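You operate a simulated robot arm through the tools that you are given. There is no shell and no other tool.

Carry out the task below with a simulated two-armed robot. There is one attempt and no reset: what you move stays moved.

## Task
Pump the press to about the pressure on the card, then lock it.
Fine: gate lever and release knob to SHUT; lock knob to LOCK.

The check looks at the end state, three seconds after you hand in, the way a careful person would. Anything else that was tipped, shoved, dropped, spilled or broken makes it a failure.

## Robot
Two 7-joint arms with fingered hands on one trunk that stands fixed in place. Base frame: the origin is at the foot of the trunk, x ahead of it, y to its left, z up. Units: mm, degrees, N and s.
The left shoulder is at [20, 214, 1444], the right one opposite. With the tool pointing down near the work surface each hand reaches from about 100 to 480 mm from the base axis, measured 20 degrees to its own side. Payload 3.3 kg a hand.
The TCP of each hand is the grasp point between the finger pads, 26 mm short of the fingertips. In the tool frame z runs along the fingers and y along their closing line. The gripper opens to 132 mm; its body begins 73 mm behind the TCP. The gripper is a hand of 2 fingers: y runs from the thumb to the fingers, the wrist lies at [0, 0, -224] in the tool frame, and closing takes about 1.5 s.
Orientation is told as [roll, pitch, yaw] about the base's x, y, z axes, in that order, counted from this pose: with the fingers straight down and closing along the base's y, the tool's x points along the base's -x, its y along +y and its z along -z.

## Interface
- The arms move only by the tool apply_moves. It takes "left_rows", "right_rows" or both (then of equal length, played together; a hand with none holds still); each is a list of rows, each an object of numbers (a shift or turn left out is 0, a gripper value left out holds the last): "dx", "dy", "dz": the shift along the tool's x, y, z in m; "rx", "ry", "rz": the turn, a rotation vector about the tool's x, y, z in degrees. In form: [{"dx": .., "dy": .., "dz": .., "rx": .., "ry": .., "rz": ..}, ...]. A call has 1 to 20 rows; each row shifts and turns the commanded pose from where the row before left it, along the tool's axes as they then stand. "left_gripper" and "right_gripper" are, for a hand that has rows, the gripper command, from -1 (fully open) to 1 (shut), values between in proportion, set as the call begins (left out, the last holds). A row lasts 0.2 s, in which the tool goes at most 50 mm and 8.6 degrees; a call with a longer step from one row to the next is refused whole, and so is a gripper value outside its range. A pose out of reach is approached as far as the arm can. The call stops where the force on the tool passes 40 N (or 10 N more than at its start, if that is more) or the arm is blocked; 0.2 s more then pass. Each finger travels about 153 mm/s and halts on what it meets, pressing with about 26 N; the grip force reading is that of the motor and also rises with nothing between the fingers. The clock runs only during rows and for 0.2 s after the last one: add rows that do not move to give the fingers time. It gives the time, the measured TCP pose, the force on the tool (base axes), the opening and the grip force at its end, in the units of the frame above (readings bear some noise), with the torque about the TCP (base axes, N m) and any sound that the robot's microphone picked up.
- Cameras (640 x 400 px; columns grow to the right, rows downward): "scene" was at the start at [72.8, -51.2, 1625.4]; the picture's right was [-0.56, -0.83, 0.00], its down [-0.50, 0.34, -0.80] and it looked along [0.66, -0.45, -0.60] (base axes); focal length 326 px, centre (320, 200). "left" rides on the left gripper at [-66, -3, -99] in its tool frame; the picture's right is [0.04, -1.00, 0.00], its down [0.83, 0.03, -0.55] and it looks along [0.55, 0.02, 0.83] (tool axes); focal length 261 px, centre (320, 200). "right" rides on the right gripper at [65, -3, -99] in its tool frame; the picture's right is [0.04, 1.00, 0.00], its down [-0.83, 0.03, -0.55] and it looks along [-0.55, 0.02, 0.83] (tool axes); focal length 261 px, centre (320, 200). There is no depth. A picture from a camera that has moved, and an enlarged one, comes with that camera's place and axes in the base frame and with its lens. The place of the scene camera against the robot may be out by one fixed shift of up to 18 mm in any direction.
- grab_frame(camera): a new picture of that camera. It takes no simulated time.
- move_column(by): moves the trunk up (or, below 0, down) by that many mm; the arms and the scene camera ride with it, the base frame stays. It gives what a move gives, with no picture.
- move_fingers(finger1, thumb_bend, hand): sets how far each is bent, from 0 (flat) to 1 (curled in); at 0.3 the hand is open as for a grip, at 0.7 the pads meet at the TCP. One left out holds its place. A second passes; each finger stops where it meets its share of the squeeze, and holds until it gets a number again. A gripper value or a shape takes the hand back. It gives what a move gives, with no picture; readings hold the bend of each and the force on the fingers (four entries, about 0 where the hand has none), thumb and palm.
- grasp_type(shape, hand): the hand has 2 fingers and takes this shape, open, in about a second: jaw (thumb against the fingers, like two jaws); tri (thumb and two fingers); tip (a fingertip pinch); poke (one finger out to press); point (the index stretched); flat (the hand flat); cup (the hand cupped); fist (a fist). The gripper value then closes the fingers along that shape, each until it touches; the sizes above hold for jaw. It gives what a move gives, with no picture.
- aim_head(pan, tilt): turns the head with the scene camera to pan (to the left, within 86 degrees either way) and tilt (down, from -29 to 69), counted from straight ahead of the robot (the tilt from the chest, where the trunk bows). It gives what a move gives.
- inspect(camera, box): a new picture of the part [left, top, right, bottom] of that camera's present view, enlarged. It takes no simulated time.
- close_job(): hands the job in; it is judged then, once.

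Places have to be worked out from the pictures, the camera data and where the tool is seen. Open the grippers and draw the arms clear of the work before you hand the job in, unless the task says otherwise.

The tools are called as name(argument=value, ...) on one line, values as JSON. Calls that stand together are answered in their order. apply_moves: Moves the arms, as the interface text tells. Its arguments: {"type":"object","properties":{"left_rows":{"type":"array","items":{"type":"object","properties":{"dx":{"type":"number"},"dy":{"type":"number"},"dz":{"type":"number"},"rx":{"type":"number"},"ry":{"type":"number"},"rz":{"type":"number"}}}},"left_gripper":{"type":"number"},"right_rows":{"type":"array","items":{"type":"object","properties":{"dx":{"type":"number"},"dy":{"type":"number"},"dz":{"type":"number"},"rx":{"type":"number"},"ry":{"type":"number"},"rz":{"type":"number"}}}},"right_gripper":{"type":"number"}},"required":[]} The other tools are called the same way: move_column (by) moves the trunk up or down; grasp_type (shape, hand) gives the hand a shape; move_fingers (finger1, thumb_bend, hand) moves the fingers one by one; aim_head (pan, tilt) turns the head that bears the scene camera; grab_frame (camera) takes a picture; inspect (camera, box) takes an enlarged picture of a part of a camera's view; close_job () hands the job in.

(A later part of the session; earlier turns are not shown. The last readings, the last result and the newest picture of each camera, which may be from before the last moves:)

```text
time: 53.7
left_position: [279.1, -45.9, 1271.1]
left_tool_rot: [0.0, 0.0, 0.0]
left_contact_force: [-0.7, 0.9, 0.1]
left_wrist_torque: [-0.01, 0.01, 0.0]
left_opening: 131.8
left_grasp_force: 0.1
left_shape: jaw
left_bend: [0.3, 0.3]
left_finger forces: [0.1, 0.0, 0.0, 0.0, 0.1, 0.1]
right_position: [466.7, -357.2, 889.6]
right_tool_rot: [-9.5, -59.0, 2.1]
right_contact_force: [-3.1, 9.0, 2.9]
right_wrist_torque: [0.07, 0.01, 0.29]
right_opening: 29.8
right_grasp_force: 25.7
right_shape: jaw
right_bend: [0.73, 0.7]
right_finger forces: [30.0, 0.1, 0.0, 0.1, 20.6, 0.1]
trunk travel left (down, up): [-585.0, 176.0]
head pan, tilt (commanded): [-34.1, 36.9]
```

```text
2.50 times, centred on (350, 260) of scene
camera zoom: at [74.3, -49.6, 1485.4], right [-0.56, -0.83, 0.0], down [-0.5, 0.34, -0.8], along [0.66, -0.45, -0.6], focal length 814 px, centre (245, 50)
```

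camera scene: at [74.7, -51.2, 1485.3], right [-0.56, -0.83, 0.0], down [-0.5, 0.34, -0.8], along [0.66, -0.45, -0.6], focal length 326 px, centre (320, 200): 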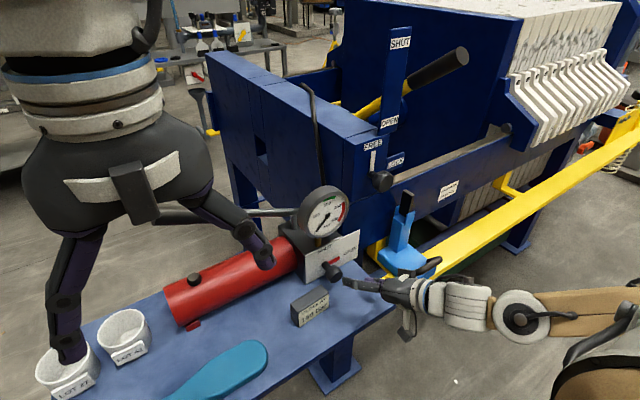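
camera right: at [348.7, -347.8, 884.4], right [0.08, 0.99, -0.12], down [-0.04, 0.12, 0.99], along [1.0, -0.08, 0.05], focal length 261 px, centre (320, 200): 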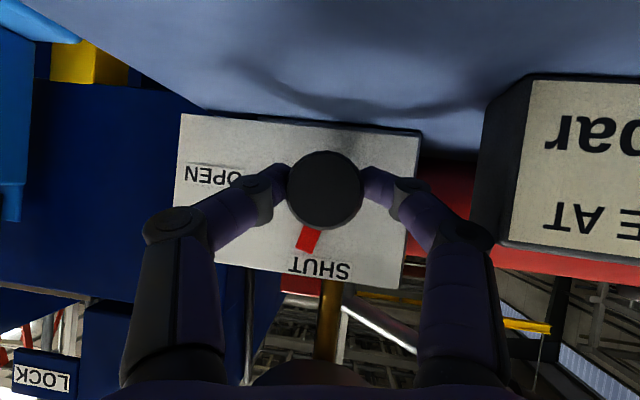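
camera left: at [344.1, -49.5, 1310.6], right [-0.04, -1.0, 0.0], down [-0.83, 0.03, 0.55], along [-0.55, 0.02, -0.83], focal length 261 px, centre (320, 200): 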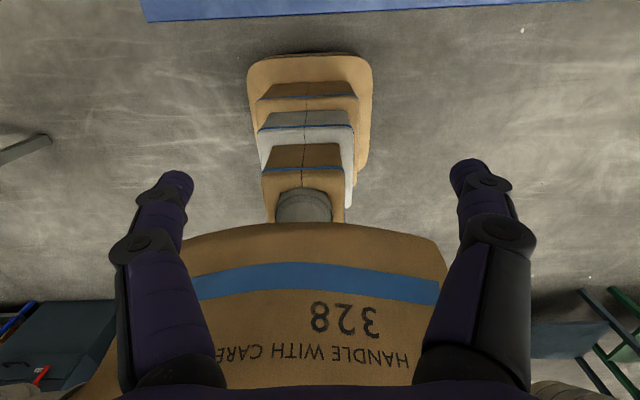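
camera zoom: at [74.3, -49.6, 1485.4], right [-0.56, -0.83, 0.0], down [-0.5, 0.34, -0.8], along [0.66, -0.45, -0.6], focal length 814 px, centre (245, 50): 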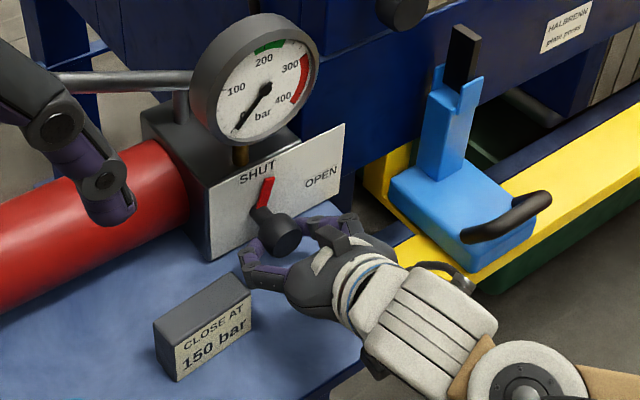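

About 15–20° remain. I'll open slightly without retreating (shifting right so the left knuckle doesn't push the card), roll back 25° around the knob, and re-grip.

apply_moves(right_rows=[{"dy": -0.005}, {"rx": -4.25, "ry": 0.87, "rz": 7.07}, {"rx": -4.25, "ry": 0.87, "rz": 7.07}, {"rx": -4.25, "ry": 0.87, "rz": 7.07}, {"dy": 0.0047, "dx": 0.0017}], right_gripper=0.36)

apply_moves(right_rows=[{}, {}, {}, {}], right_gripper=1)

grab_frame(camera="right")

```text
time: 54.9
left_position: [279.0, -46.4, 1273.1]
left_tool_rot: [-0.1, 0.0, 0.0]
left_contact_force: [0.4, -0.1, -0.9]
left_wrist_torque: [-0.05, 0.02, -0.02]
left_opening: 131.9
left_grasp_force: 0.1
left_shape: jaw
left_bend: [0.3, 0.3]
left_finger forces: [0.0, 0.1, 0.0, 0.0, 0.1, 0.0]
right_position: [466.4, -358.3, 889.0]
right_tool_rot: [33.6, -51.8, -34.1]
right_contact_force: [-0.4, 1.0, 1.0]
right_wrist_torque: [-0.02, 0.04, 0.03]
right_opening: 42.3
right_grasp_force: 0.0
right_shape: jaw
right_bend: [0.73, 0.7]
right_finger forces: [0.1, 0.0, 0.0, 0.0, 0.0, 0.0]
trunk travel left (down, up): [-585.0, 176.0]
head pan, tilt (commanded): [-34.1, 36.9]
```

```text
time: 55.9
left_position: [278.8, -47.0, 1272.3]
left_tool_rot: [-0.1, 0.0, 0.0]
left_contact_force: [-0.3, 1.0, 0.7]
left_wrist_torque: [0.03, -0.02, -0.02]
left_opening: 131.9
left_grasp_force: 0.0
left_shape: jaw
left_bend: [0.3, 0.3]
left_finger forces: [0.1, 0.0, 0.0, 0.1, 0.0, 0.0]
right_position: [466.8, -358.4, 889.8]
right_tool_rot: [33.5, -51.7, -34.1]
right_contact_force: [0.6, 0.0, -2.3]
right_wrist_torque: [0.01, 0.02, 0.04]
right_opening: 30.1
right_grasp_force: 26.1
right_shape: jaw
right_bend: [0.73, 0.7]
right_finger forces: [22.4, 0.1, 0.0, 0.0, 23.8, 0.1]
trunk travel left (down, up): [-585.0, 176.0]
head pan, tilt (commanded): [-34.1, 36.9]
```

```text
taken
camera right: at [347.9, -347.4, 889.1], right [0.09, 0.95, 0.31], down [-0.04, -0.31, 0.95], along [1.0, -0.1, 0.01], focal length 261 px, centre (320, 200)
```

right: 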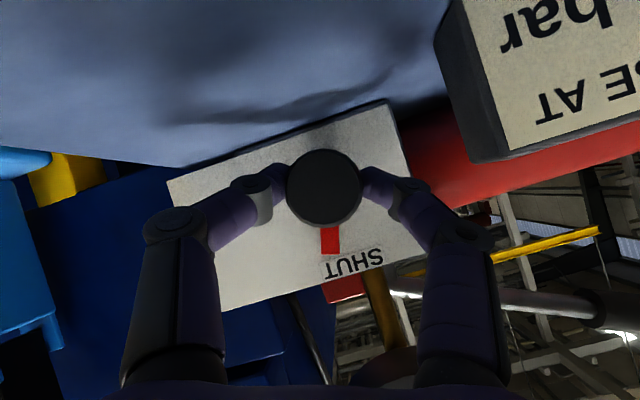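

The pointer is about 13–15° short of SHUT. Rotating the last bit, gently, toward the stop.

apply_moves(right_rows=[{"rx": 2.05, "ry": -0.42, "rz": -3.41}, {"rx": 2.05, "ry": -0.42, "rz": -3.41}, {"rx": 2.05, "ry": -0.42, "rz": -3.41}, {"rx": 2.05, "ry": -0.42, "rz": -3.41}])

grab_frame(camera="right")

inspect(camera="scene", box=[260, 180, 440, 340])

```text
time: 56.9
left_position: [279.5, -46.2, 1270.9]
left_tool_rot: [0.0, 0.1, 0.1]
left_contact_force: [0.1, 0.8, 0.6]
left_wrist_torque: [0.02, 0.0, -0.02]
left_opening: 131.9
left_grasp_force: 0.0
left_shape: jaw
left_bend: [0.3, 0.3]
left_finger forces: [0.0, 0.0, 0.0, 0.0, 0.0, 0.1]
right_position: [467.2, -356.6, 890.3]
right_tool_rot: [7.6, -58.1, -12.6]
right_contact_force: [2.1, 3.5, -2.6]
right_wrist_torque: [0.02, 0.06, 0.15]
right_opening: 29.7
right_grasp_force: 26.2
right_shape: jaw
right_bend: [0.74, 0.7]
right_finger forces: [25.3, 0.0, 0.0, 0.1, 23.1, 0.0]
trunk travel left (down, up): [-585.0, 176.0]
head pan, tilt (commanded): [-34.1, 36.9]
```

```text
taken
camera right: at [347.8, -347.4, 886.8], right [0.09, 1.0, 0.03], down [-0.04, -0.03, 1.0], along [1.0, -0.09, 0.03], focal length 261 px, centre (320, 200)
```

right: 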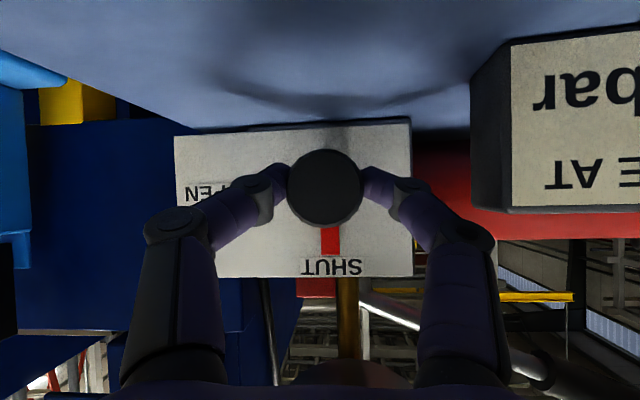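

```text
2.50 times, centred on (350, 260) of scene
camera zoom: at [75.3, -50.8, 1485.3], right [-0.56, -0.83, 0.0], down [-0.5, 0.34, -0.8], along [0.66, -0.45, -0.6], focal length 814 px, centre (245, 50)
```

zoom: 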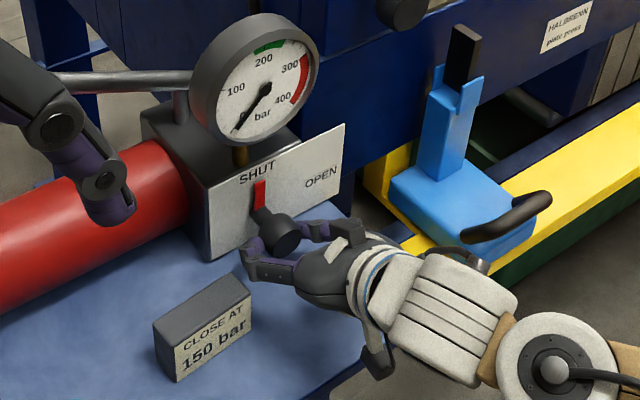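

The pointer now points up at SHUT. I'll nudge 4° more to be sure it is against its stop, then release.

apply_moves(right_rows=[{"rx": 1.03, "ry": -0.21, "rz": -1.7}, {"rx": 1.03, "ry": -0.21, "rz": -1.7}])

grab_frame(camera="right")

```text
time: 57.5
left_position: [278.5, -47.1, 1272.0]
left_tool_rot: [0.0, 0.0, 0.0]
left_contact_force: [-1.0, 0.1, -0.4]
left_wrist_torque: [-0.03, -0.03, 0.02]
left_opening: 131.7
left_grasp_force: 0.0
left_shape: jaw
left_bend: [0.3, 0.3]
left_finger forces: [0.0, 0.0, 0.1, 0.1, 0.1, 0.0]
right_position: [466.8, -356.7, 890.0]
right_tool_rot: [0.4, -58.9, -6.4]
right_contact_force: [-1.0, 4.5, -1.8]
right_wrist_torque: [0.4, -0.04, 0.14]
right_opening: 29.7
right_grasp_force: 25.9
right_shape: jaw
right_bend: [0.74, 0.7]
right_finger forces: [24.8, 0.0, 0.0, 0.1, 23.7, 0.0]
trunk travel left (down, up): [-585.0, 176.0]
head pan, tilt (commanded): [-34.1, 36.9]
```

```text
taken
camera right: at [347.9, -347.4, 885.9], right [0.09, 1.0, -0.03], down [-0.04, 0.04, 1.0], along [1.0, -0.09, 0.04], focal length 261 px, centre (320, 200)
```

right: 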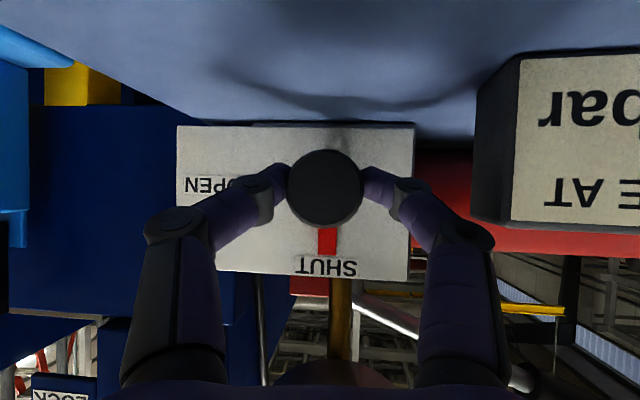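

Torque about the knob axis jumped to 0.4 N·m, so it's at the SHUT stop. Releasing and retreating along the finger direction.

apply_moves(right_rows=[{"dy": -0.004}, {"dz": -0.012}, {"dz": -0.02}, {"dz": -0.03}], right_gripper=0.36)

grab_frame(camera="right")

grab_frame(camera="scene")

```text
time: 58.5
left_position: [278.2, -46.8, 1272.3]
left_tool_rot: [0.0, 0.0, 0.0]
left_contact_force: [0.6, -0.1, -0.2]
left_wrist_torque: [-0.02, -0.02, 0.0]
left_opening: 132.0
left_grasp_force: 0.1
left_shape: jaw
left_bend: [0.3, 0.3]
left_finger forces: [0.1, 0.1, 0.0, 0.0, 0.0, 0.0]
right_position: [412.3, -357.5, 923.0]
right_tool_rot: [0.2, -58.6, -6.4]
right_contact_force: [-0.3, 0.8, -0.6]
right_wrist_torque: [-0.01, 0.02, 0.02]
right_opening: 42.4
right_grasp_force: 0.2
right_shape: jaw
right_bend: [0.73, 0.7]
right_finger forces: [0.0, 0.1, 0.0, 0.1, 0.0, 0.1]
trunk travel left (down, up): [-585.0, 176.0]
head pan, tilt (commanded): [-34.1, 36.9]
```

```text
taken
camera right: at [294.0, -348.3, 918.2], right [0.09, 1.0, -0.03], down [-0.04, 0.04, 1.0], along [1.0, -0.09, 0.04], focal length 261 px, centre (320, 200)
```

right: 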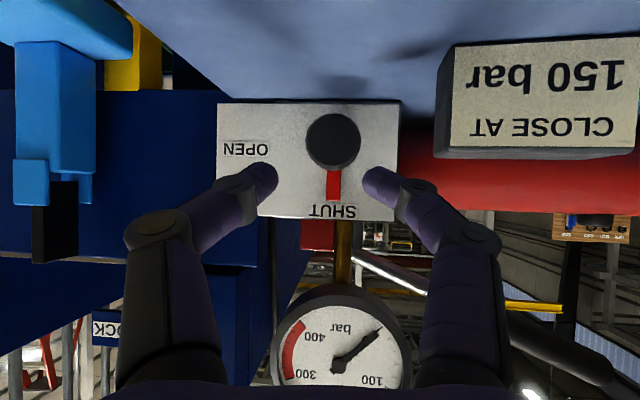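

```text
taken
camera scene: at [74.0, -51.3, 1485.4], right [-0.56, -0.83, 0.0], down [-0.5, 0.34, -0.8], along [0.66, -0.45, -0.6], focal length 326 px, centre (320, 200)
```

scene: 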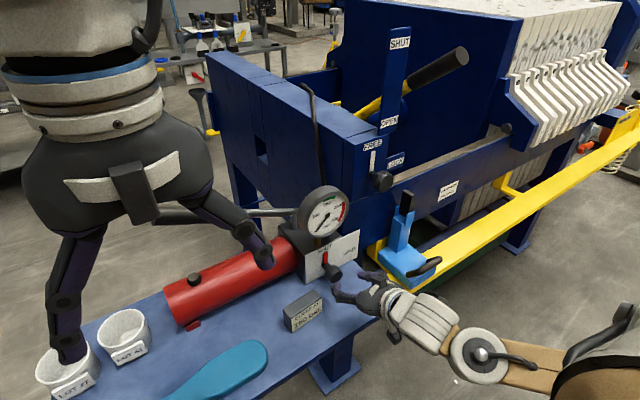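

The release knob is on SHUT. Let me look at the card closely in the same zoom box as before to quantify how far it moved.

inspect(camera="scene", box=[260, 180, 440, 340])

inspect(camera="right", box=[400, 0, 640, 180])

```text
2.50 times, centred on (350, 260) of scene
camera zoom: at [74.0, -51.3, 1485.4], right [-0.56, -0.83, 0.0], down [-0.5, 0.34, -0.8], along [0.66, -0.45, -0.6], focal length 814 px, centre (245, 50)
```

zoom: 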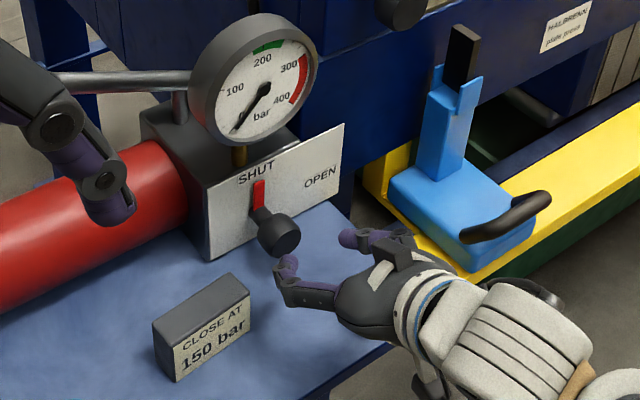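

```text
2.22 times, centred on (520, 90) of right
camera zoom: at [294.0, -348.3, 918.2], right [0.09, 1.0, -0.03], down [-0.04, 0.04, 1.0], along [1.0, -0.09, 0.04], focal length 579 px, centre (-124, 444)
```

zoom: 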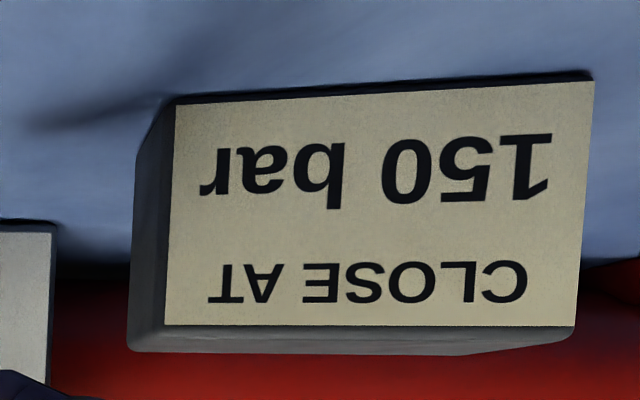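

The card moved about +20 mm in y with no rotation (its left face is now near y≈-208, originally ≈-228). I'll close the fingers, go up and over to its left side with the hand tilted steeply, to push it gently back.

apply_moves(right_rows=[{"dx": -0.037, "dz": -0.0227}, {"dx": -0.037, "dz": -0.0227}, {"rx": -5.3, "rz": -3.2}, {"ry": 7.15}, {"ry": 7.15}, {"ry": 7.15}, {"ry": 7.15}, {"dy": 0.047}, {"dy": 0.047}, {"dy": 0.047}, {"dy": 0.047}], right_gripper=1)

grab_frame(camera="right")

grab_frame(camera="scene")

```text
time: 60.9
left_position: [279.3, -45.3, 1272.6]
left_tool_rot: [-0.2, 0.0, 0.0]
left_contact_force: [-0.3, 0.5, 0.4]
left_wrist_torque: [-0.04, 0.0, 0.02]
left_opening: 131.9
left_grasp_force: 0.1
left_shape: jaw
left_bend: [0.3, 0.3]
left_finger forces: [0.0, 0.0, 0.0, 0.0, 0.0, 0.0]
right_position: [414.5, -167.9, 1004.8]
right_tool_rot: [0.0, -30.3, -0.1]
right_contact_force: [0.3, 0.6, 0.4]
right_wrist_torque: [-0.02, 0.01, -0.02]
right_opening: 0.0
right_grasp_force: 26.4
right_shape: jaw
right_bend: [0.62, 0.7]
right_finger forces: [0.1, 0.0, 0.1, 0.0, 0.0, 0.0]
trunk travel left (down, up): [-585.0, 176.0]
head pan, tilt (commanded): [-34.1, 36.9]
```

```text
taken
camera right: at [307.5, -171.2, 1057.7], right [-0.03, 1.0, -0.02], down [0.44, 0.03, 0.9], along [0.9, 0.02, -0.44], focal length 261 px, centre (320, 200)
```

right: 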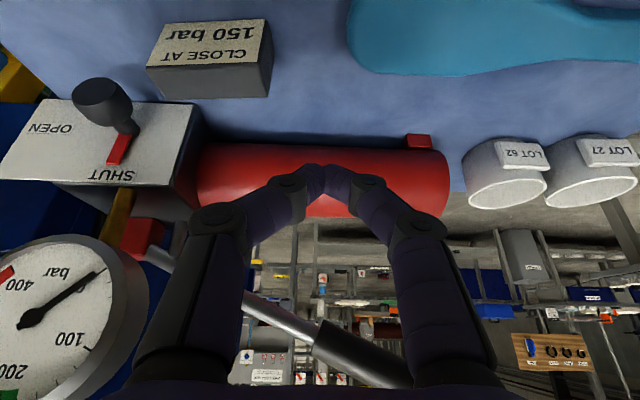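

```text
taken
camera scene: at [74.9, -49.6, 1485.4], right [-0.56, -0.83, 0.0], down [-0.5, 0.34, -0.8], along [0.66, -0.45, -0.6], focal length 326 px, centre (320, 200)
```

scene: 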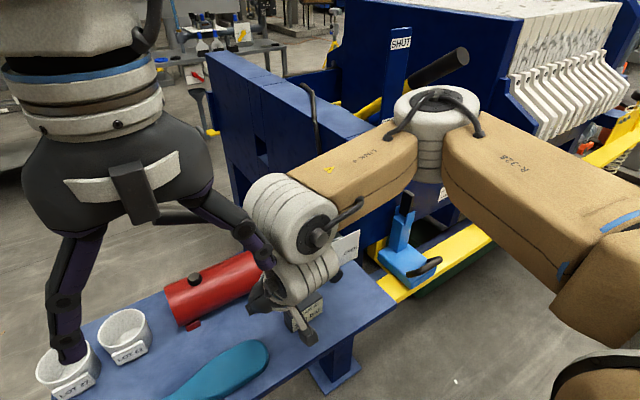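

The card's left face is at y≈-211 and the teal paddle's tip is near y≈-147, so the gap is about 60 mm. I'll roll the hand 90° so that the closed fingers are narrow in y, still high above the table.

apply_moves(right_rows=[{"rz": 8.2}, {"rz": 8.2}, {"rz": 8.2}, {"rz": 8.2}, {"rz": 8.2}, {"rz": 8.2}, {"rz": 8.2}, {"rz": 8.2}, {"rz": 8.2}, {"rz": 8.2}, {"rz": 8}])

grab_frame(camera="right")

grab_frame(camera="scene")

```text
time: 63.3
left_position: [279.0, -47.2, 1271.3]
left_tool_rot: [0.0, 0.1, 0.1]
left_contact_force: [-1.0, 0.0, 0.7]
left_wrist_torque: [0.0, 0.01, 0.0]
left_opening: 131.9
left_grasp_force: 0.0
left_shape: jaw
left_bend: [0.3, 0.3]
left_finger forces: [0.1, 0.0, 0.0, 0.1, 0.0, 0.0]
right_position: [445.8, -179.9, 993.9]
right_tool_rot: [30.0, 0.2, -90.1]
right_contact_force: [-0.2, -0.3, -0.5]
right_wrist_torque: [-0.03, -0.02, 0.0]
right_opening: 0.0
right_grasp_force: 26.5
right_shape: jaw
right_bend: [0.62, 0.7]
right_finger forces: [0.0, 0.1, 0.0, 0.1, 0.1, 0.0]
right hand out of reach, approached as far as the arm can: row 10, 11
trunk travel left (down, up): [-585.0, 176.0]
head pan, tilt (commanded): [-34.1, 36.9]
```

```text
taken
camera right: at [392.4, -116.6, 1080.0], right [0.86, 0.04, 0.5], down [-0.25, -0.84, 0.49], along [0.44, -0.55, -0.71], focal length 261 px, centre (320, 200)
```

right: 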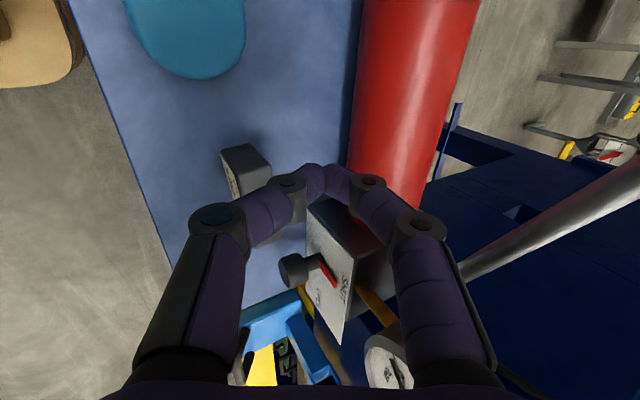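

```text
taken
camera scene: at [75.0, -51.3, 1485.3], right [-0.56, -0.83, 0.0], down [-0.5, 0.34, -0.8], along [0.66, -0.45, -0.6], focal length 326 px, centre (320, 200)
```

scene: 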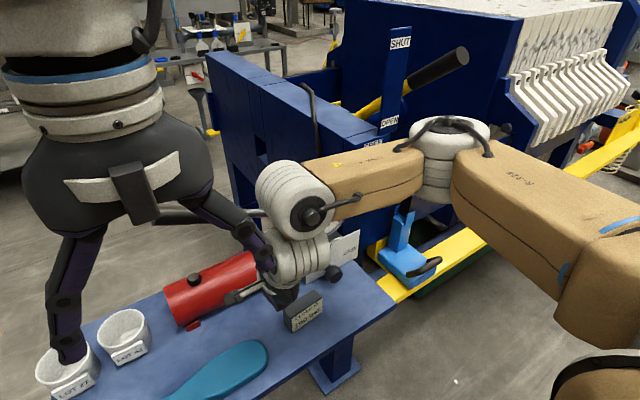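

The roll worked; the closed fingers are now thin in y, at y≈-180 between the card (-211) and paddle (-153). Descending so the fingertips reach about 20 mm above the table.

apply_moves(right_rows=[{"dz": 0.0226, "dy": -0.0156, "dx": -0.0005}, {"dz": 0.0226, "dy": -0.0156, "dx": -0.0005}, {"dz": 0.0226, "dy": -0.0156, "dx": -0.0005}, {"dz": 0.0226, "dy": -0.0156, "dx": -0.0005}])

grab_frame(camera="right")

inspect(camera="scene", box=[200, 220, 380, 380])

```text
time: 64.3
left_position: [278.0, -47.0, 1270.7]
left_tool_rot: [-0.1, 0.0, -0.1]
left_contact_force: [0.5, -0.9, -0.5]
left_wrist_torque: [0.0, -0.02, -0.03]
left_opening: 131.9
left_grasp_force: 0.1
left_shape: jaw
left_bend: [0.3, 0.3]
left_finger forces: [0.0, 0.1, 0.0, 0.0, 0.0, 0.0]
right_position: [437.5, -183.6, 885.1]
right_tool_rot: [30.2, 0.1, -90.0]
right_contact_force: [-0.5, 0.5, -0.1]
right_wrist_torque: [0.0, 0.0, 0.01]
right_opening: 0.0
right_grasp_force: 25.8
right_shape: jaw
right_bend: [0.62, 0.7]
right_finger forces: [0.0, 0.1, 0.1, 0.0, 0.1, 0.0]
trunk travel left (down, up): [-585.0, 176.0]
head pan, tilt (commanded): [-34.1, 36.9]
```

```text
taken
camera right: at [384.7, -120.2, 970.6], right [0.86, 0.04, 0.5], down [-0.25, -0.83, 0.49], along [0.44, -0.55, -0.71], focal length 261 px, centre (320, 200)
```

right: 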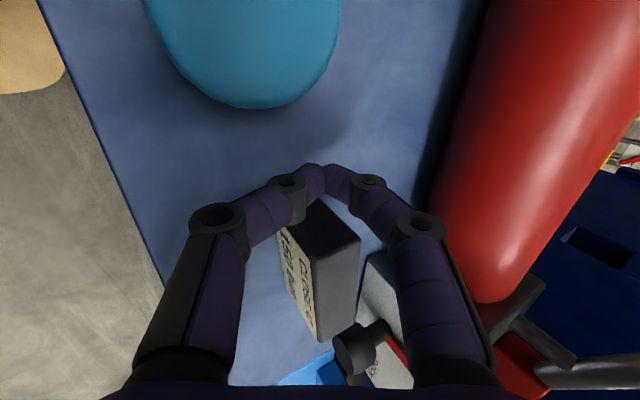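

```text
2.50 times, centred on (290, 300) of scene
camera zoom: at [74.6, -51.6, 1485.3], right [-0.56, -0.83, 0.0], down [-0.5, 0.34, -0.8], along [0.66, -0.45, -0.6], focal length 814 px, centre (395, -50)
```

zoom: 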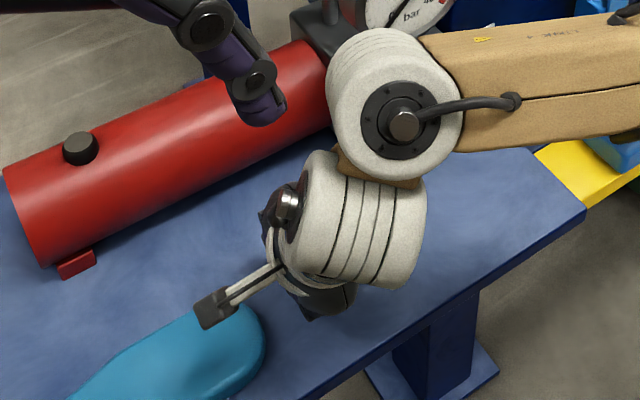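

Fingertips are beside the card's left face. I'll move right in small steps and watch for contact.

apply_moves(right_rows=[{"dx": -0.005}, {"dx": -0.005}, {"dx": -0.003}])

inspect(camera="right", box=[230, 130, 430, 330])

```text
time: 65.1
left_position: [279.8, -47.1, 1271.6]
left_tool_rot: [0.0, 0.0, 0.0]
left_contact_force: [-0.1, -0.2, 0.2]
left_wrist_torque: [0.02, -0.02, -0.01]
left_opening: 132.0
left_grasp_force: 0.0
left_shape: jaw
left_bend: [0.3, 0.3]
left_finger forces: [0.0, 0.0, 0.0, 0.1, 0.0, 0.0]
right_position: [435.9, -197.8, 886.1]
right_tool_rot: [30.2, 0.1, -90.0]
right_contact_force: [-0.1, 0.3, -0.6]
right_wrist_torque: [0.01, -0.03, -0.02]
right_opening: 0.0
right_grasp_force: 26.1
right_shape: jaw
right_bend: [0.62, 0.7]
right_finger forces: [0.0, 0.0, 0.0, 0.0, 0.1, 0.1]
trunk travel left (down, up): [-585.0, 176.0]
head pan, tilt (commanded): [-34.1, 36.9]
```

```text
2.00 times, centred on (330, 230) of right
camera zoom: at [383.6, -132.5, 971.0], right [0.86, 0.04, 0.5], down [-0.25, -0.83, 0.49], along [0.44, -0.55, -0.71], focal length 521 px, centre (300, 140)
```

zoom: 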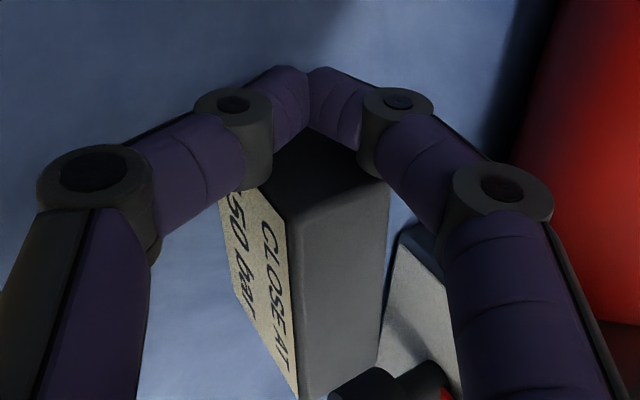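

Nearly touching (card's left face at y≈-213). Continue pushing right 16 mm slowly and re-measure.

apply_moves(right_rows=[{"dx": -0.004}, {"dx": -0.004}, {"dx": -0.004}, {"dx": -0.004}])

inspect(camera="right", box=[230, 130, 430, 330])

inspect(camera="scene", box=[260, 180, 440, 340])

```text
time: 66.1
left_position: [278.6, -46.4, 1272.0]
left_tool_rot: [0.0, 0.0, 0.0]
left_contact_force: [-0.6, 0.5, 0.6]
left_wrist_torque: [-0.02, -0.03, -0.03]
left_opening: 131.8
left_grasp_force: 0.1
left_shape: jaw
left_bend: [0.3, 0.3]
left_finger forces: [0.0, 0.0, 0.0, 0.0, 0.0, 0.1]
right_position: [437.1, -212.8, 885.5]
right_tool_rot: [30.2, 0.1, -90.1]
right_contact_force: [-0.9, 0.9, 0.5]
right_wrist_torque: [-0.02, 0.02, -0.01]
right_opening: 0.0
right_grasp_force: 25.9
right_shape: jaw
right_bend: [0.62, 0.7]
right_finger forces: [0.1, 0.0, 0.0, 0.0, 0.1, 0.0]
trunk travel left (down, up): [-585.0, 176.0]
head pan, tilt (commanded): [-34.1, 36.9]
```

```text
2.00 times, centred on (330, 230) of right
camera zoom: at [383.8, -148.0, 970.1], right [0.86, 0.04, 0.5], down [-0.25, -0.83, 0.49], along [0.44, -0.55, -0.71], focal length 521 px, centre (300, 140)
```

zoom: 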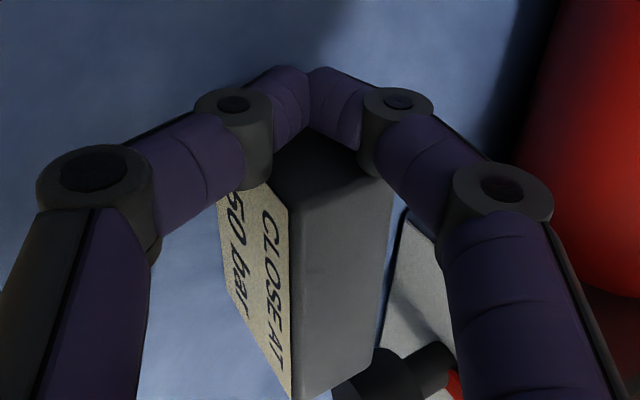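

```text
2.50 times, centred on (350, 260) of scene
camera zoom: at [74.8, -51.2, 1485.3], right [-0.56, -0.83, 0.0], down [-0.5, 0.34, -0.8], along [0.66, -0.45, -0.6], focal length 814 px, centre (245, 50)
```

zoom: 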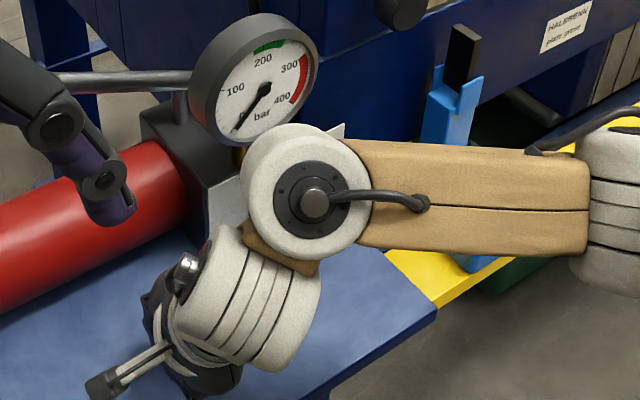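

The card has moved back about 15 mm. Four more millimetres to reach its original place.

apply_moves(right_rows=[{"dx": -0.002}, {"dx": -0.0022}])

apply_moves(right_rows=[{"dx": 0.006}, {"dx": 0.012}, {"dx": 0.012}])

inspect(camera="right", box=[230, 130, 430, 330])

```text
time: 66.7
left_position: [279.0, -47.1, 1272.7]
left_tool_rot: [0.0, 0.0, 0.1]
left_contact_force: [0.7, -0.4, -0.4]
left_wrist_torque: [0.02, -0.03, -0.01]
left_opening: 132.2
left_grasp_force: 0.1
left_shape: jaw
left_bend: [0.3, 0.3]
left_finger forces: [0.0, 0.0, 0.0, 0.1, 0.1, 0.0]
right_position: [437.5, -216.4, 885.8]
right_tool_rot: [30.2, 0.1, -89.9]
right_contact_force: [0.1, 0.4, 0.5]
right_wrist_torque: [0.02, 0.0, -0.01]
right_opening: 0.1
right_grasp_force: 26.1
right_shape: jaw
right_bend: [0.62, 0.7]
right_finger forces: [0.2, 0.0, 0.0, 0.0, 0.0, 0.0]
trunk travel left (down, up): [-585.0, 176.0]
head pan, tilt (commanded): [-34.1, 36.9]
```

```text
time: 67.5
left_position: [278.5, -45.6, 1271.6]
left_tool_rot: [0.0, 0.0, 0.0]
left_contact_force: [0.0, -0.6, 1.0]
left_wrist_torque: [-0.04, 0.0, -0.03]
left_opening: 132.0
left_grasp_force: 0.0
left_shape: jaw
left_bend: [0.3, 0.3]
left_finger forces: [0.0, 0.0, 0.2, 0.0, 0.0, 0.0]
right_position: [437.5, -186.2, 886.9]
right_tool_rot: [30.3, 0.1, -90.2]
right_contact_force: [0.4, 0.1, -0.4]
right_wrist_torque: [0.0, 0.01, 0.02]
right_opening: 0.0
right_grasp_force: 25.6
right_shape: jaw
right_bend: [0.62, 0.7]
right_finger forces: [0.0, 0.0, 0.0, 0.0, 0.1, 0.0]
trunk travel left (down, up): [-585.0, 176.0]
head pan, tilt (commanded): [-34.1, 36.9]
```

```text
2.00 times, centred on (330, 230) of right
camera zoom: at [384.6, -122.1, 971.5], right [0.86, 0.04, 0.5], down [-0.25, -0.83, 0.49], along [0.44, -0.55, -0.71], focal length 521 px, centre (300, 140)
```

zoom: 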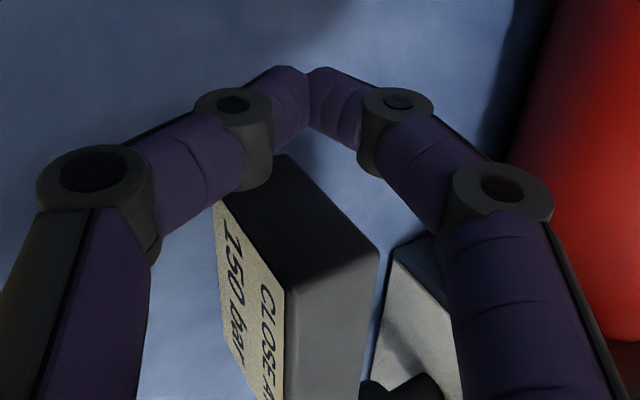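

The card should be back in place. Now I'll lift the right hand straight up, undo the roll, and move it away to the right so I can verify.

apply_moves(right_rows=[{"dz": -0.0226, "dy": 0.0156}, {"dz": -0.0226, "dy": 0.0156}, {"dz": -0.0226, "dy": 0.0156}, {"dz": -0.0226, "dy": 0.0156}, {"dz": -0.0226, "dy": 0.0156}, {"rz": -8.2}, {"rz": -8.2}, {"rz": -8.2}, {"rz": -8.2}, {"rz": -8.2}, {"rz": -8.2}, {"rz": -8.2}, {"rz": -8.2}, {"rz": -8.2}, {"rz": -8.2}, {"rz": -8}])

apply_moves(right_rows=[{"dy": -0.04}, {"dy": -0.04}, {"dy": -0.04}, {"dy": -0.04}, {"dy": -0.04}, {"dy": -0.04}, {"dy": -0.04}])

grab_frame(camera="scene")

inspect(camera="scene", box=[260, 180, 440, 340])

```text
time: 70.9
left_position: [277.7, -47.6, 1272.1]
left_tool_rot: [-0.1, 0.0, 0.0]
left_contact_force: [-0.1, 0.0, 0.0]
left_wrist_torque: [-0.01, 0.0, -0.04]
left_opening: 131.7
left_grasp_force: 0.0
left_shape: jaw
left_bend: [0.3, 0.3]
left_finger forces: [0.1, 0.0, 0.0, 0.0, 0.0, 0.0]
right_position: [450.9, -188.1, 1023.2]
right_tool_rot: [0.0, -30.1, 0.0]
right_contact_force: [0.6, 0.0, 0.7]
right_wrist_torque: [0.0, -0.04, -0.02]
right_opening: 0.1
right_grasp_force: 26.2
right_shape: jaw
right_bend: [0.62, 0.7]
right_finger forces: [0.0, 0.0, 0.0, 0.0, 0.1, 0.1]
right hand out of reach, approached as far as the arm can: row 5
trunk travel left (down, up): [-585.0, 176.0]
head pan, tilt (commanded): [-34.1, 36.9]
```

```text
time: 72.5
left_position: [280.3, -47.5, 1271.1]
left_tool_rot: [0.1, 0.0, -0.1]
left_contact_force: [0.5, -0.8, -0.2]
left_wrist_torque: [0.0, -0.01, 0.03]
left_opening: 132.0
left_grasp_force: 0.0
left_shape: jaw
left_bend: [0.3, 0.3]
left_finger forces: [0.1, 0.0, 0.0, 0.0, 0.0, 0.0]
right_position: [454.4, -467.5, 1021.6]
right_tool_rot: [0.0, -30.2, 0.0]
right_contact_force: [0.7, -1.3, -0.5]
right_wrist_torque: [0.05, 0.01, -0.02]
right_opening: 0.0
right_grasp_force: 26.3
right_shape: jaw
right_bend: [0.62, 0.7]
right_finger forces: [0.0, 0.1, 0.0, 0.0, 0.0, 0.1]
trunk travel left (down, up): [-585.0, 176.0]
head pan, tilt (commanded): [-34.1, 36.9]
```

```text
taken
camera scene: at [74.7, -51.9, 1485.3], right [-0.56, -0.83, 0.0], down [-0.5, 0.34, -0.8], along [0.66, -0.45, -0.6], focal length 326 px, centre (320, 200)
```

scene: 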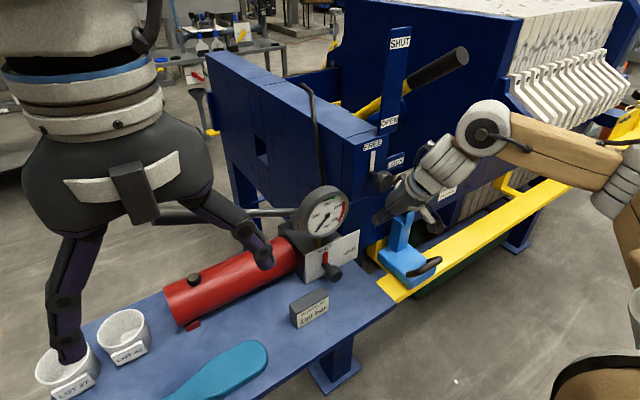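

```text
2.50 times, centred on (350, 260) of scene
camera zoom: at [74.7, -51.9, 1485.3], right [-0.56, -0.83, 0.0], down [-0.5, 0.34, -0.8], along [0.66, -0.45, -0.6], focal length 814 px, centre (245, 50)
```

zoom: 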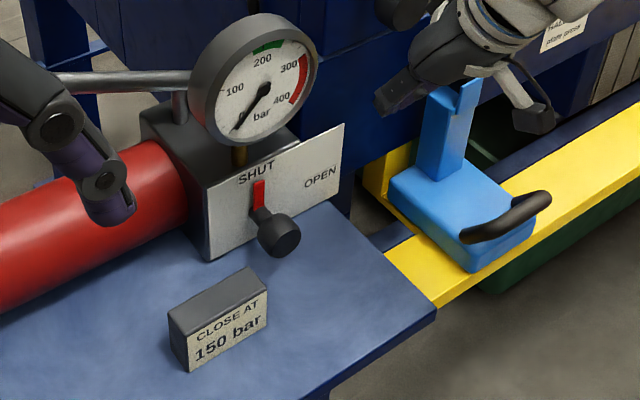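

The card is back where it was within a few millimetres. I'll park the right hand further back and up, and check the light-blue item is untouched.

apply_moves(right_rows=[{"dz": -0.0432, "dx": 0.0096, "dy": -0.0125}, {"dz": -0.0432, "dx": 0.0096, "dy": -0.0125}, {"dz": -0.0432, "dx": 0.0096, "dy": -0.0125}, {"dz": -0.0432, "dx": 0.0096, "dy": -0.0125}])

aim_head(pan=-20, tilt=34)

grab_frame(camera="scene")

grab_frame(camera="right")

```text
time: 73.5
left_position: [277.7, -46.3, 1272.7]
left_tool_rot: [0.0, 0.0, 0.0]
left_contact_force: [-0.4, 0.8, 0.0]
left_wrist_torque: [-0.02, 0.02, 0.01]
left_opening: 131.9
left_grasp_force: 0.1
left_shape: jaw
left_bend: [0.3, 0.3]
left_finger forces: [0.0, 0.0, 0.1, 0.0, 0.0, 0.0]
right_position: [332.2, -518.5, 1149.6]
right_tool_rot: [0.1, -30.3, 0.1]
right_contact_force: [-0.1, -0.3, 0.7]
right_wrist_torque: [0.0, 0.0, 0.05]
right_opening: 0.1
right_grasp_force: 26.5
right_shape: jaw
right_bend: [0.62, 0.7]
right_finger forces: [0.1, 0.0, 0.1, 0.0, 0.0, 0.0]
trunk travel left (down, up): [-585.0, 176.0]
head pan, tilt (commanded): [-34.1, 36.9]
```

```text
time: 74.3
left_position: [279.1, -46.6, 1271.8]
left_tool_rot: [0.1, 0.0, 0.0]
left_contact_force: [-0.1, -0.1, -0.7]
left_wrist_torque: [0.0, -0.01, 0.02]
left_opening: 131.8
left_grasp_force: 0.0
left_shape: jaw
left_bend: [0.3, 0.3]
left_finger forces: [0.0, 0.0, 0.1, 0.1, 0.1, 0.1]
right_position: [332.1, -520.7, 1149.1]
right_tool_rot: [0.2, -30.1, -0.1]
right_contact_force: [-0.2, 0.2, 0.7]
right_wrist_torque: [-0.01, 0.01, -0.01]
right_opening: 0.0
right_grasp_force: 25.7
right_shape: jaw
right_bend: [0.62, 0.7]
right_finger forces: [0.0, 0.0, 0.0, 0.1, 0.1, 0.1]
trunk travel left (down, up): [-585.0, 176.0]
head pan, tilt (commanded): [-20.0, 34.0]
```

```text
taken
camera scene: at [85.8, -33.1, 1489.7], right [-0.34, -0.94, 0.0], down [-0.53, 0.19, -0.83], along [0.78, -0.28, -0.56], focal length 326 px, centre (320, 200)
```

scene: 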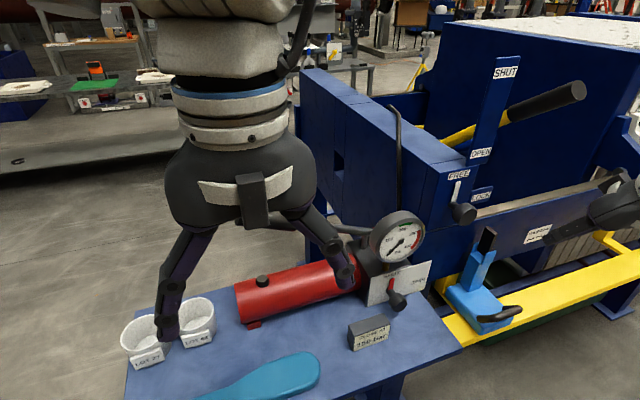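

```text
taken
camera right: at [225.0, -523.8, 1202.2], right [-0.03, 1.0, -0.02], down [0.44, 0.03, 0.9], along [0.9, 0.02, -0.44], focal length 261 px, centre (320, 200)
```

right: 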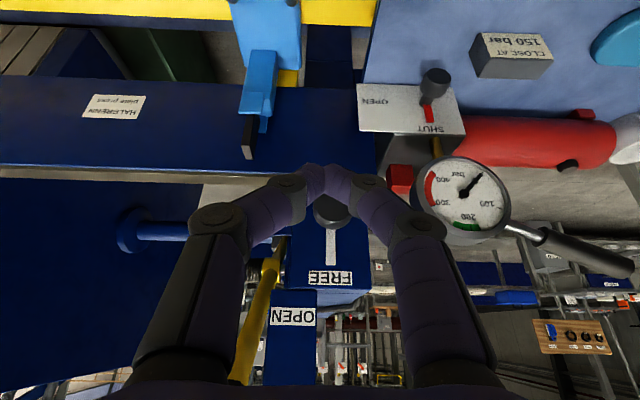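

Everything looks intact: lever at SHUT, release at SHUT, gauge still 0. Now I'll bring the left hand toward the pump handle (grip middle near [601,-117,1095]): forward first, then tilt it to point forward-down and yaw it right.

apply_moves(left_rows=[{"dx": -0.0403, "dy": 0.0023, "dz": 0.014}, {"dx": -0.0403, "dy": 0.0023, "dz": 0.014}, {"dx": -0.0403, "dy": 0.0023, "dz": 0.014}, {"ry": -7.86}, {"ry": -7.86}, {"ry": -7.86}, {"ry": -7.86}, {"ry": -7.86}, {"ry": -7.86}, {"ry": -7.86}, {"rx": 6.83, "rz": 4.78}, {"rx": 6.83, "rz": 4.78}, {"rx": 6.83, "rz": 4.78}])

grab_frame(camera="scene")

grab_frame(camera="left")

```text
time: 77.1
left_position: [386.2, -21.2, 1230.3]
left_tool_rot: [0.1, -55.0, -25.4]
left_contact_force: [0.3, 1.0, -0.4]
left_wrist_torque: [0.02, 0.01, -0.03]
left_opening: 131.9
left_grasp_force: 0.0
left_shape: jaw
left_bend: [0.3, 0.3]
left_finger forces: [0.0, 0.1, 0.0, 0.0, 0.0, 0.0]
left hand out of reach, approached as far as the arm can: row 2, 3
right_position: [333.5, -519.3, 1150.6]
right_tool_rot: [0.1, -30.2, -0.1]
right_contact_force: [0.2, 0.0, -0.4]
right_wrist_torque: [0.03, 0.0, -0.03]
right_opening: 0.2
right_grasp_force: 26.0
right_shape: jaw
right_bend: [0.62, 0.7]
right_finger forces: [0.1, 0.0, 0.1, 0.0, 0.1, 0.1]
trunk travel left (down, up): [-585.0, 176.0]
head pan, tilt (commanded): [-20.0, 34.0]
```

```text
taken
camera scene: at [87.0, -31.5, 1489.7], right [-0.34, -0.94, 0.0], down [-0.53, 0.19, -0.83], along [0.78, -0.28, -0.56], focal length 326 px, centre (320, 200)
```

scene: 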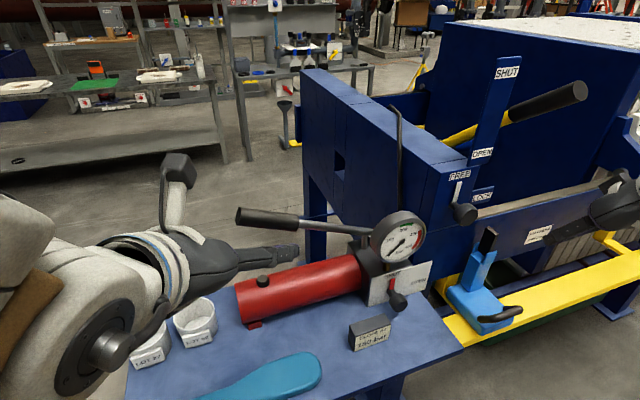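

```text
taken
camera left: at [346.8, -4.9, 1341.5], right [-0.45, -0.89, -0.03], down [-0.83, 0.43, -0.36], along [0.34, -0.13, -0.93], focal length 261 px, centre (320, 200)
```

left: 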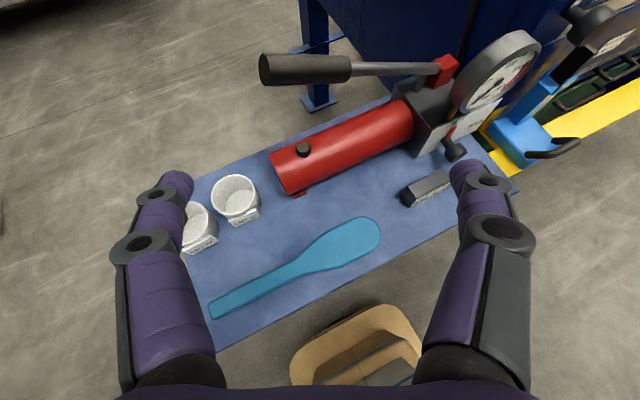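

Triangulating from both hand cameras, the pump grip runs from about [606,-172,1068] to [604,-53,1117]; its middle is ~[605,-113,1092]. I'll move the left hand along its pointing direction to ~100 mm short of it and roll 90° so the fingers close above/below the handle.

apply_moves(left_rows=[{"dz": 0.0425, "dx": -0.0058, "dy": 0.0027}, {"dz": 0.0425, "dx": -0.0058, "dy": 0.0027}, {"dz": 0.0425, "dx": -0.0058, "dy": 0.0027}, {"dz": 0.0425, "dx": -0.0058, "dy": 0.0027}, {"rz": 8.2}, {"rz": 8.2}, {"rz": 8.2}, {"rz": 8.2}, {"rz": 8.2}, {"rz": 8.2}, {"rz": 8.2}, {"rz": 8.2}, {"rz": 8.2}, {"rz": 8.2}, {"rz": 8}])

grab_frame(camera="scene")

grab_frame(camera="left")

```text
time: 80.5
left_position: [543.4, -26.6, 1189.8]
left_tool_rot: [56.9, -5.0, -109.8]
left_contact_force: [0.6, -0.5, 0.6]
left_wrist_torque: [0.01, 0.01, -0.02]
left_opening: 131.9
left_grasp_force: 0.0
left_shape: jaw
left_bend: [0.3, 0.3]
left_finger forces: [0.0, 0.0, 0.0, 0.0, 0.1, 0.0]
left hand out of reach, approached as far as the arm can: row 15
right_position: [333.6, -519.5, 1148.5]
right_tool_rot: [0.2, -30.2, -0.1]
right_contact_force: [0.6, 0.2, -0.1]
right_wrist_torque: [-0.04, 0.0, -0.01]
right_opening: 0.3
right_grasp_force: 25.7
right_shape: jaw
right_bend: [0.62, 0.7]
right_finger forces: [0.1, 0.0, 0.1, 0.0, 0.0, 0.0]
trunk travel left (down, up): [-585.0, 176.0]
head pan, tilt (commanded): [-20.0, 34.0]
stopped in row 15 (left hand): the arm was blocked; the commanded pose is now the measured one
```

```text
taken
camera scene: at [87.3, -33.0, 1489.6], right [-0.34, -0.94, 0.0], down [-0.53, 0.19, -0.83], along [0.78, -0.28, -0.56], focal length 326 px, centre (320, 200)
```

scene: 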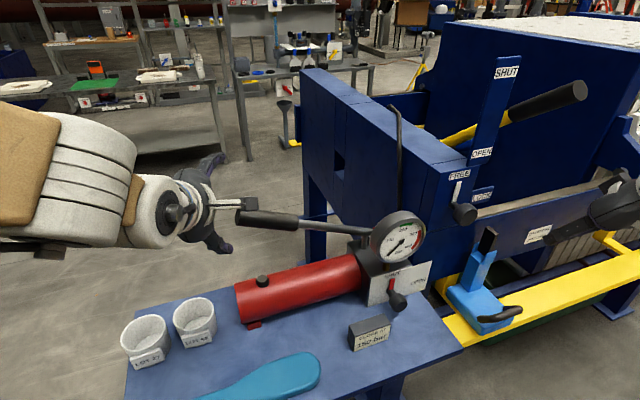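

```text
taken
camera left: at [444.0, -56.4, 1246.7], right [-0.52, 0.15, -0.84], down [-0.13, 0.96, 0.26], along [0.84, 0.24, -0.48], focal length 261 px, centre (320, 200)
```

left: 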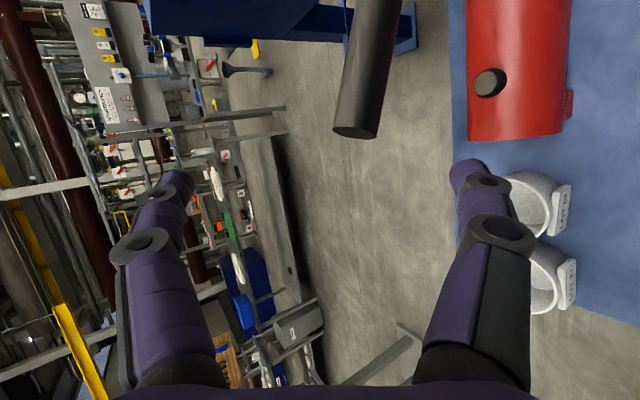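

The roll ended near its limit, with the hand now at [543,-27,1190] in roughly the right orientation. I'll let it settle and check the pose.

apply_moves(left_rows=[{}, {}])

aim_head(pan=-5, tilt=34)

grab_frame(camera="scene")

```text
time: 81.1
left_position: [543.4, -28.4, 1188.9]
left_tool_rot: [57.0, -4.9, -109.8]
left_contact_force: [-0.6, -0.1, 0.1]
left_wrist_torque: [0.01, -0.01, 0.0]
left_opening: 131.8
left_grasp_force: 0.1
left_shape: jaw
left_bend: [0.3, 0.3]
left_finger forces: [0.0, 0.0, 0.1, 0.1, 0.2, 0.0]
right_position: [333.7, -519.2, 1149.0]
right_tool_rot: [0.0, -30.2, -0.1]
right_contact_force: [0.0, 0.5, 0.4]
right_wrist_torque: [0.01, 0.01, -0.02]
right_opening: 0.2
right_grasp_force: 25.7
right_shape: jaw
right_bend: [0.62, 0.7]
right_finger forces: [0.0, 0.1, 0.0, 0.0, 0.0, 0.1]
trunk travel left (down, up): [-585.0, 176.0]
head pan, tilt (commanded): [-20.0, 34.0]
```

```text
time: 81.8
left_position: [542.6, -28.1, 1189.7]
left_tool_rot: [56.9, -5.0, -109.8]
left_contact_force: [-0.1, -0.1, 0.3]
left_wrist_torque: [0.0, 0.01, -0.03]
left_opening: 131.9
left_grasp_force: 0.1
left_shape: jaw
left_bend: [0.3, 0.3]
left_finger forces: [0.1, 0.1, 0.1, 0.0, 0.1, 0.1]
right_position: [332.6, -519.2, 1149.1]
right_tool_rot: [0.1, -30.3, -0.1]
right_contact_force: [1.7, -1.0, 0.2]
right_wrist_torque: [0.02, -0.02, 0.04]
right_opening: 0.0
right_grasp_force: 26.3
right_shape: jaw
right_bend: [0.62, 0.7]
right_finger forces: [0.0, 0.0, 0.1, 0.0, 0.0, 0.0]
trunk travel left (down, up): [-585.0, 176.0]
head pan, tilt (commanded): [-5.0, 34.0]
```

```text
taken
camera scene: at [91.0, -10.4, 1489.8], right [-0.09, -1.0, 0.0], down [-0.56, 0.05, -0.83], along [0.83, -0.07, -0.56], focal length 326 px, centre (320, 200)
```

scene: 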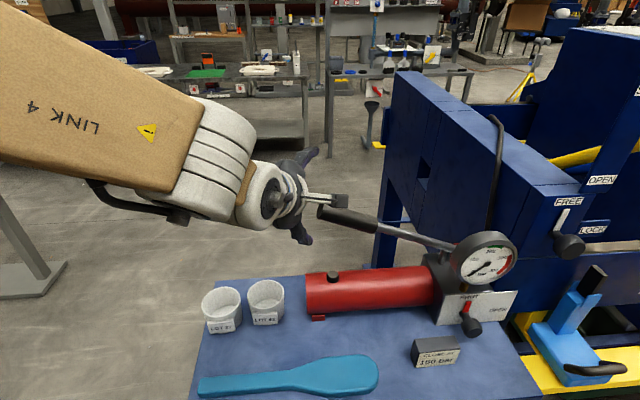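

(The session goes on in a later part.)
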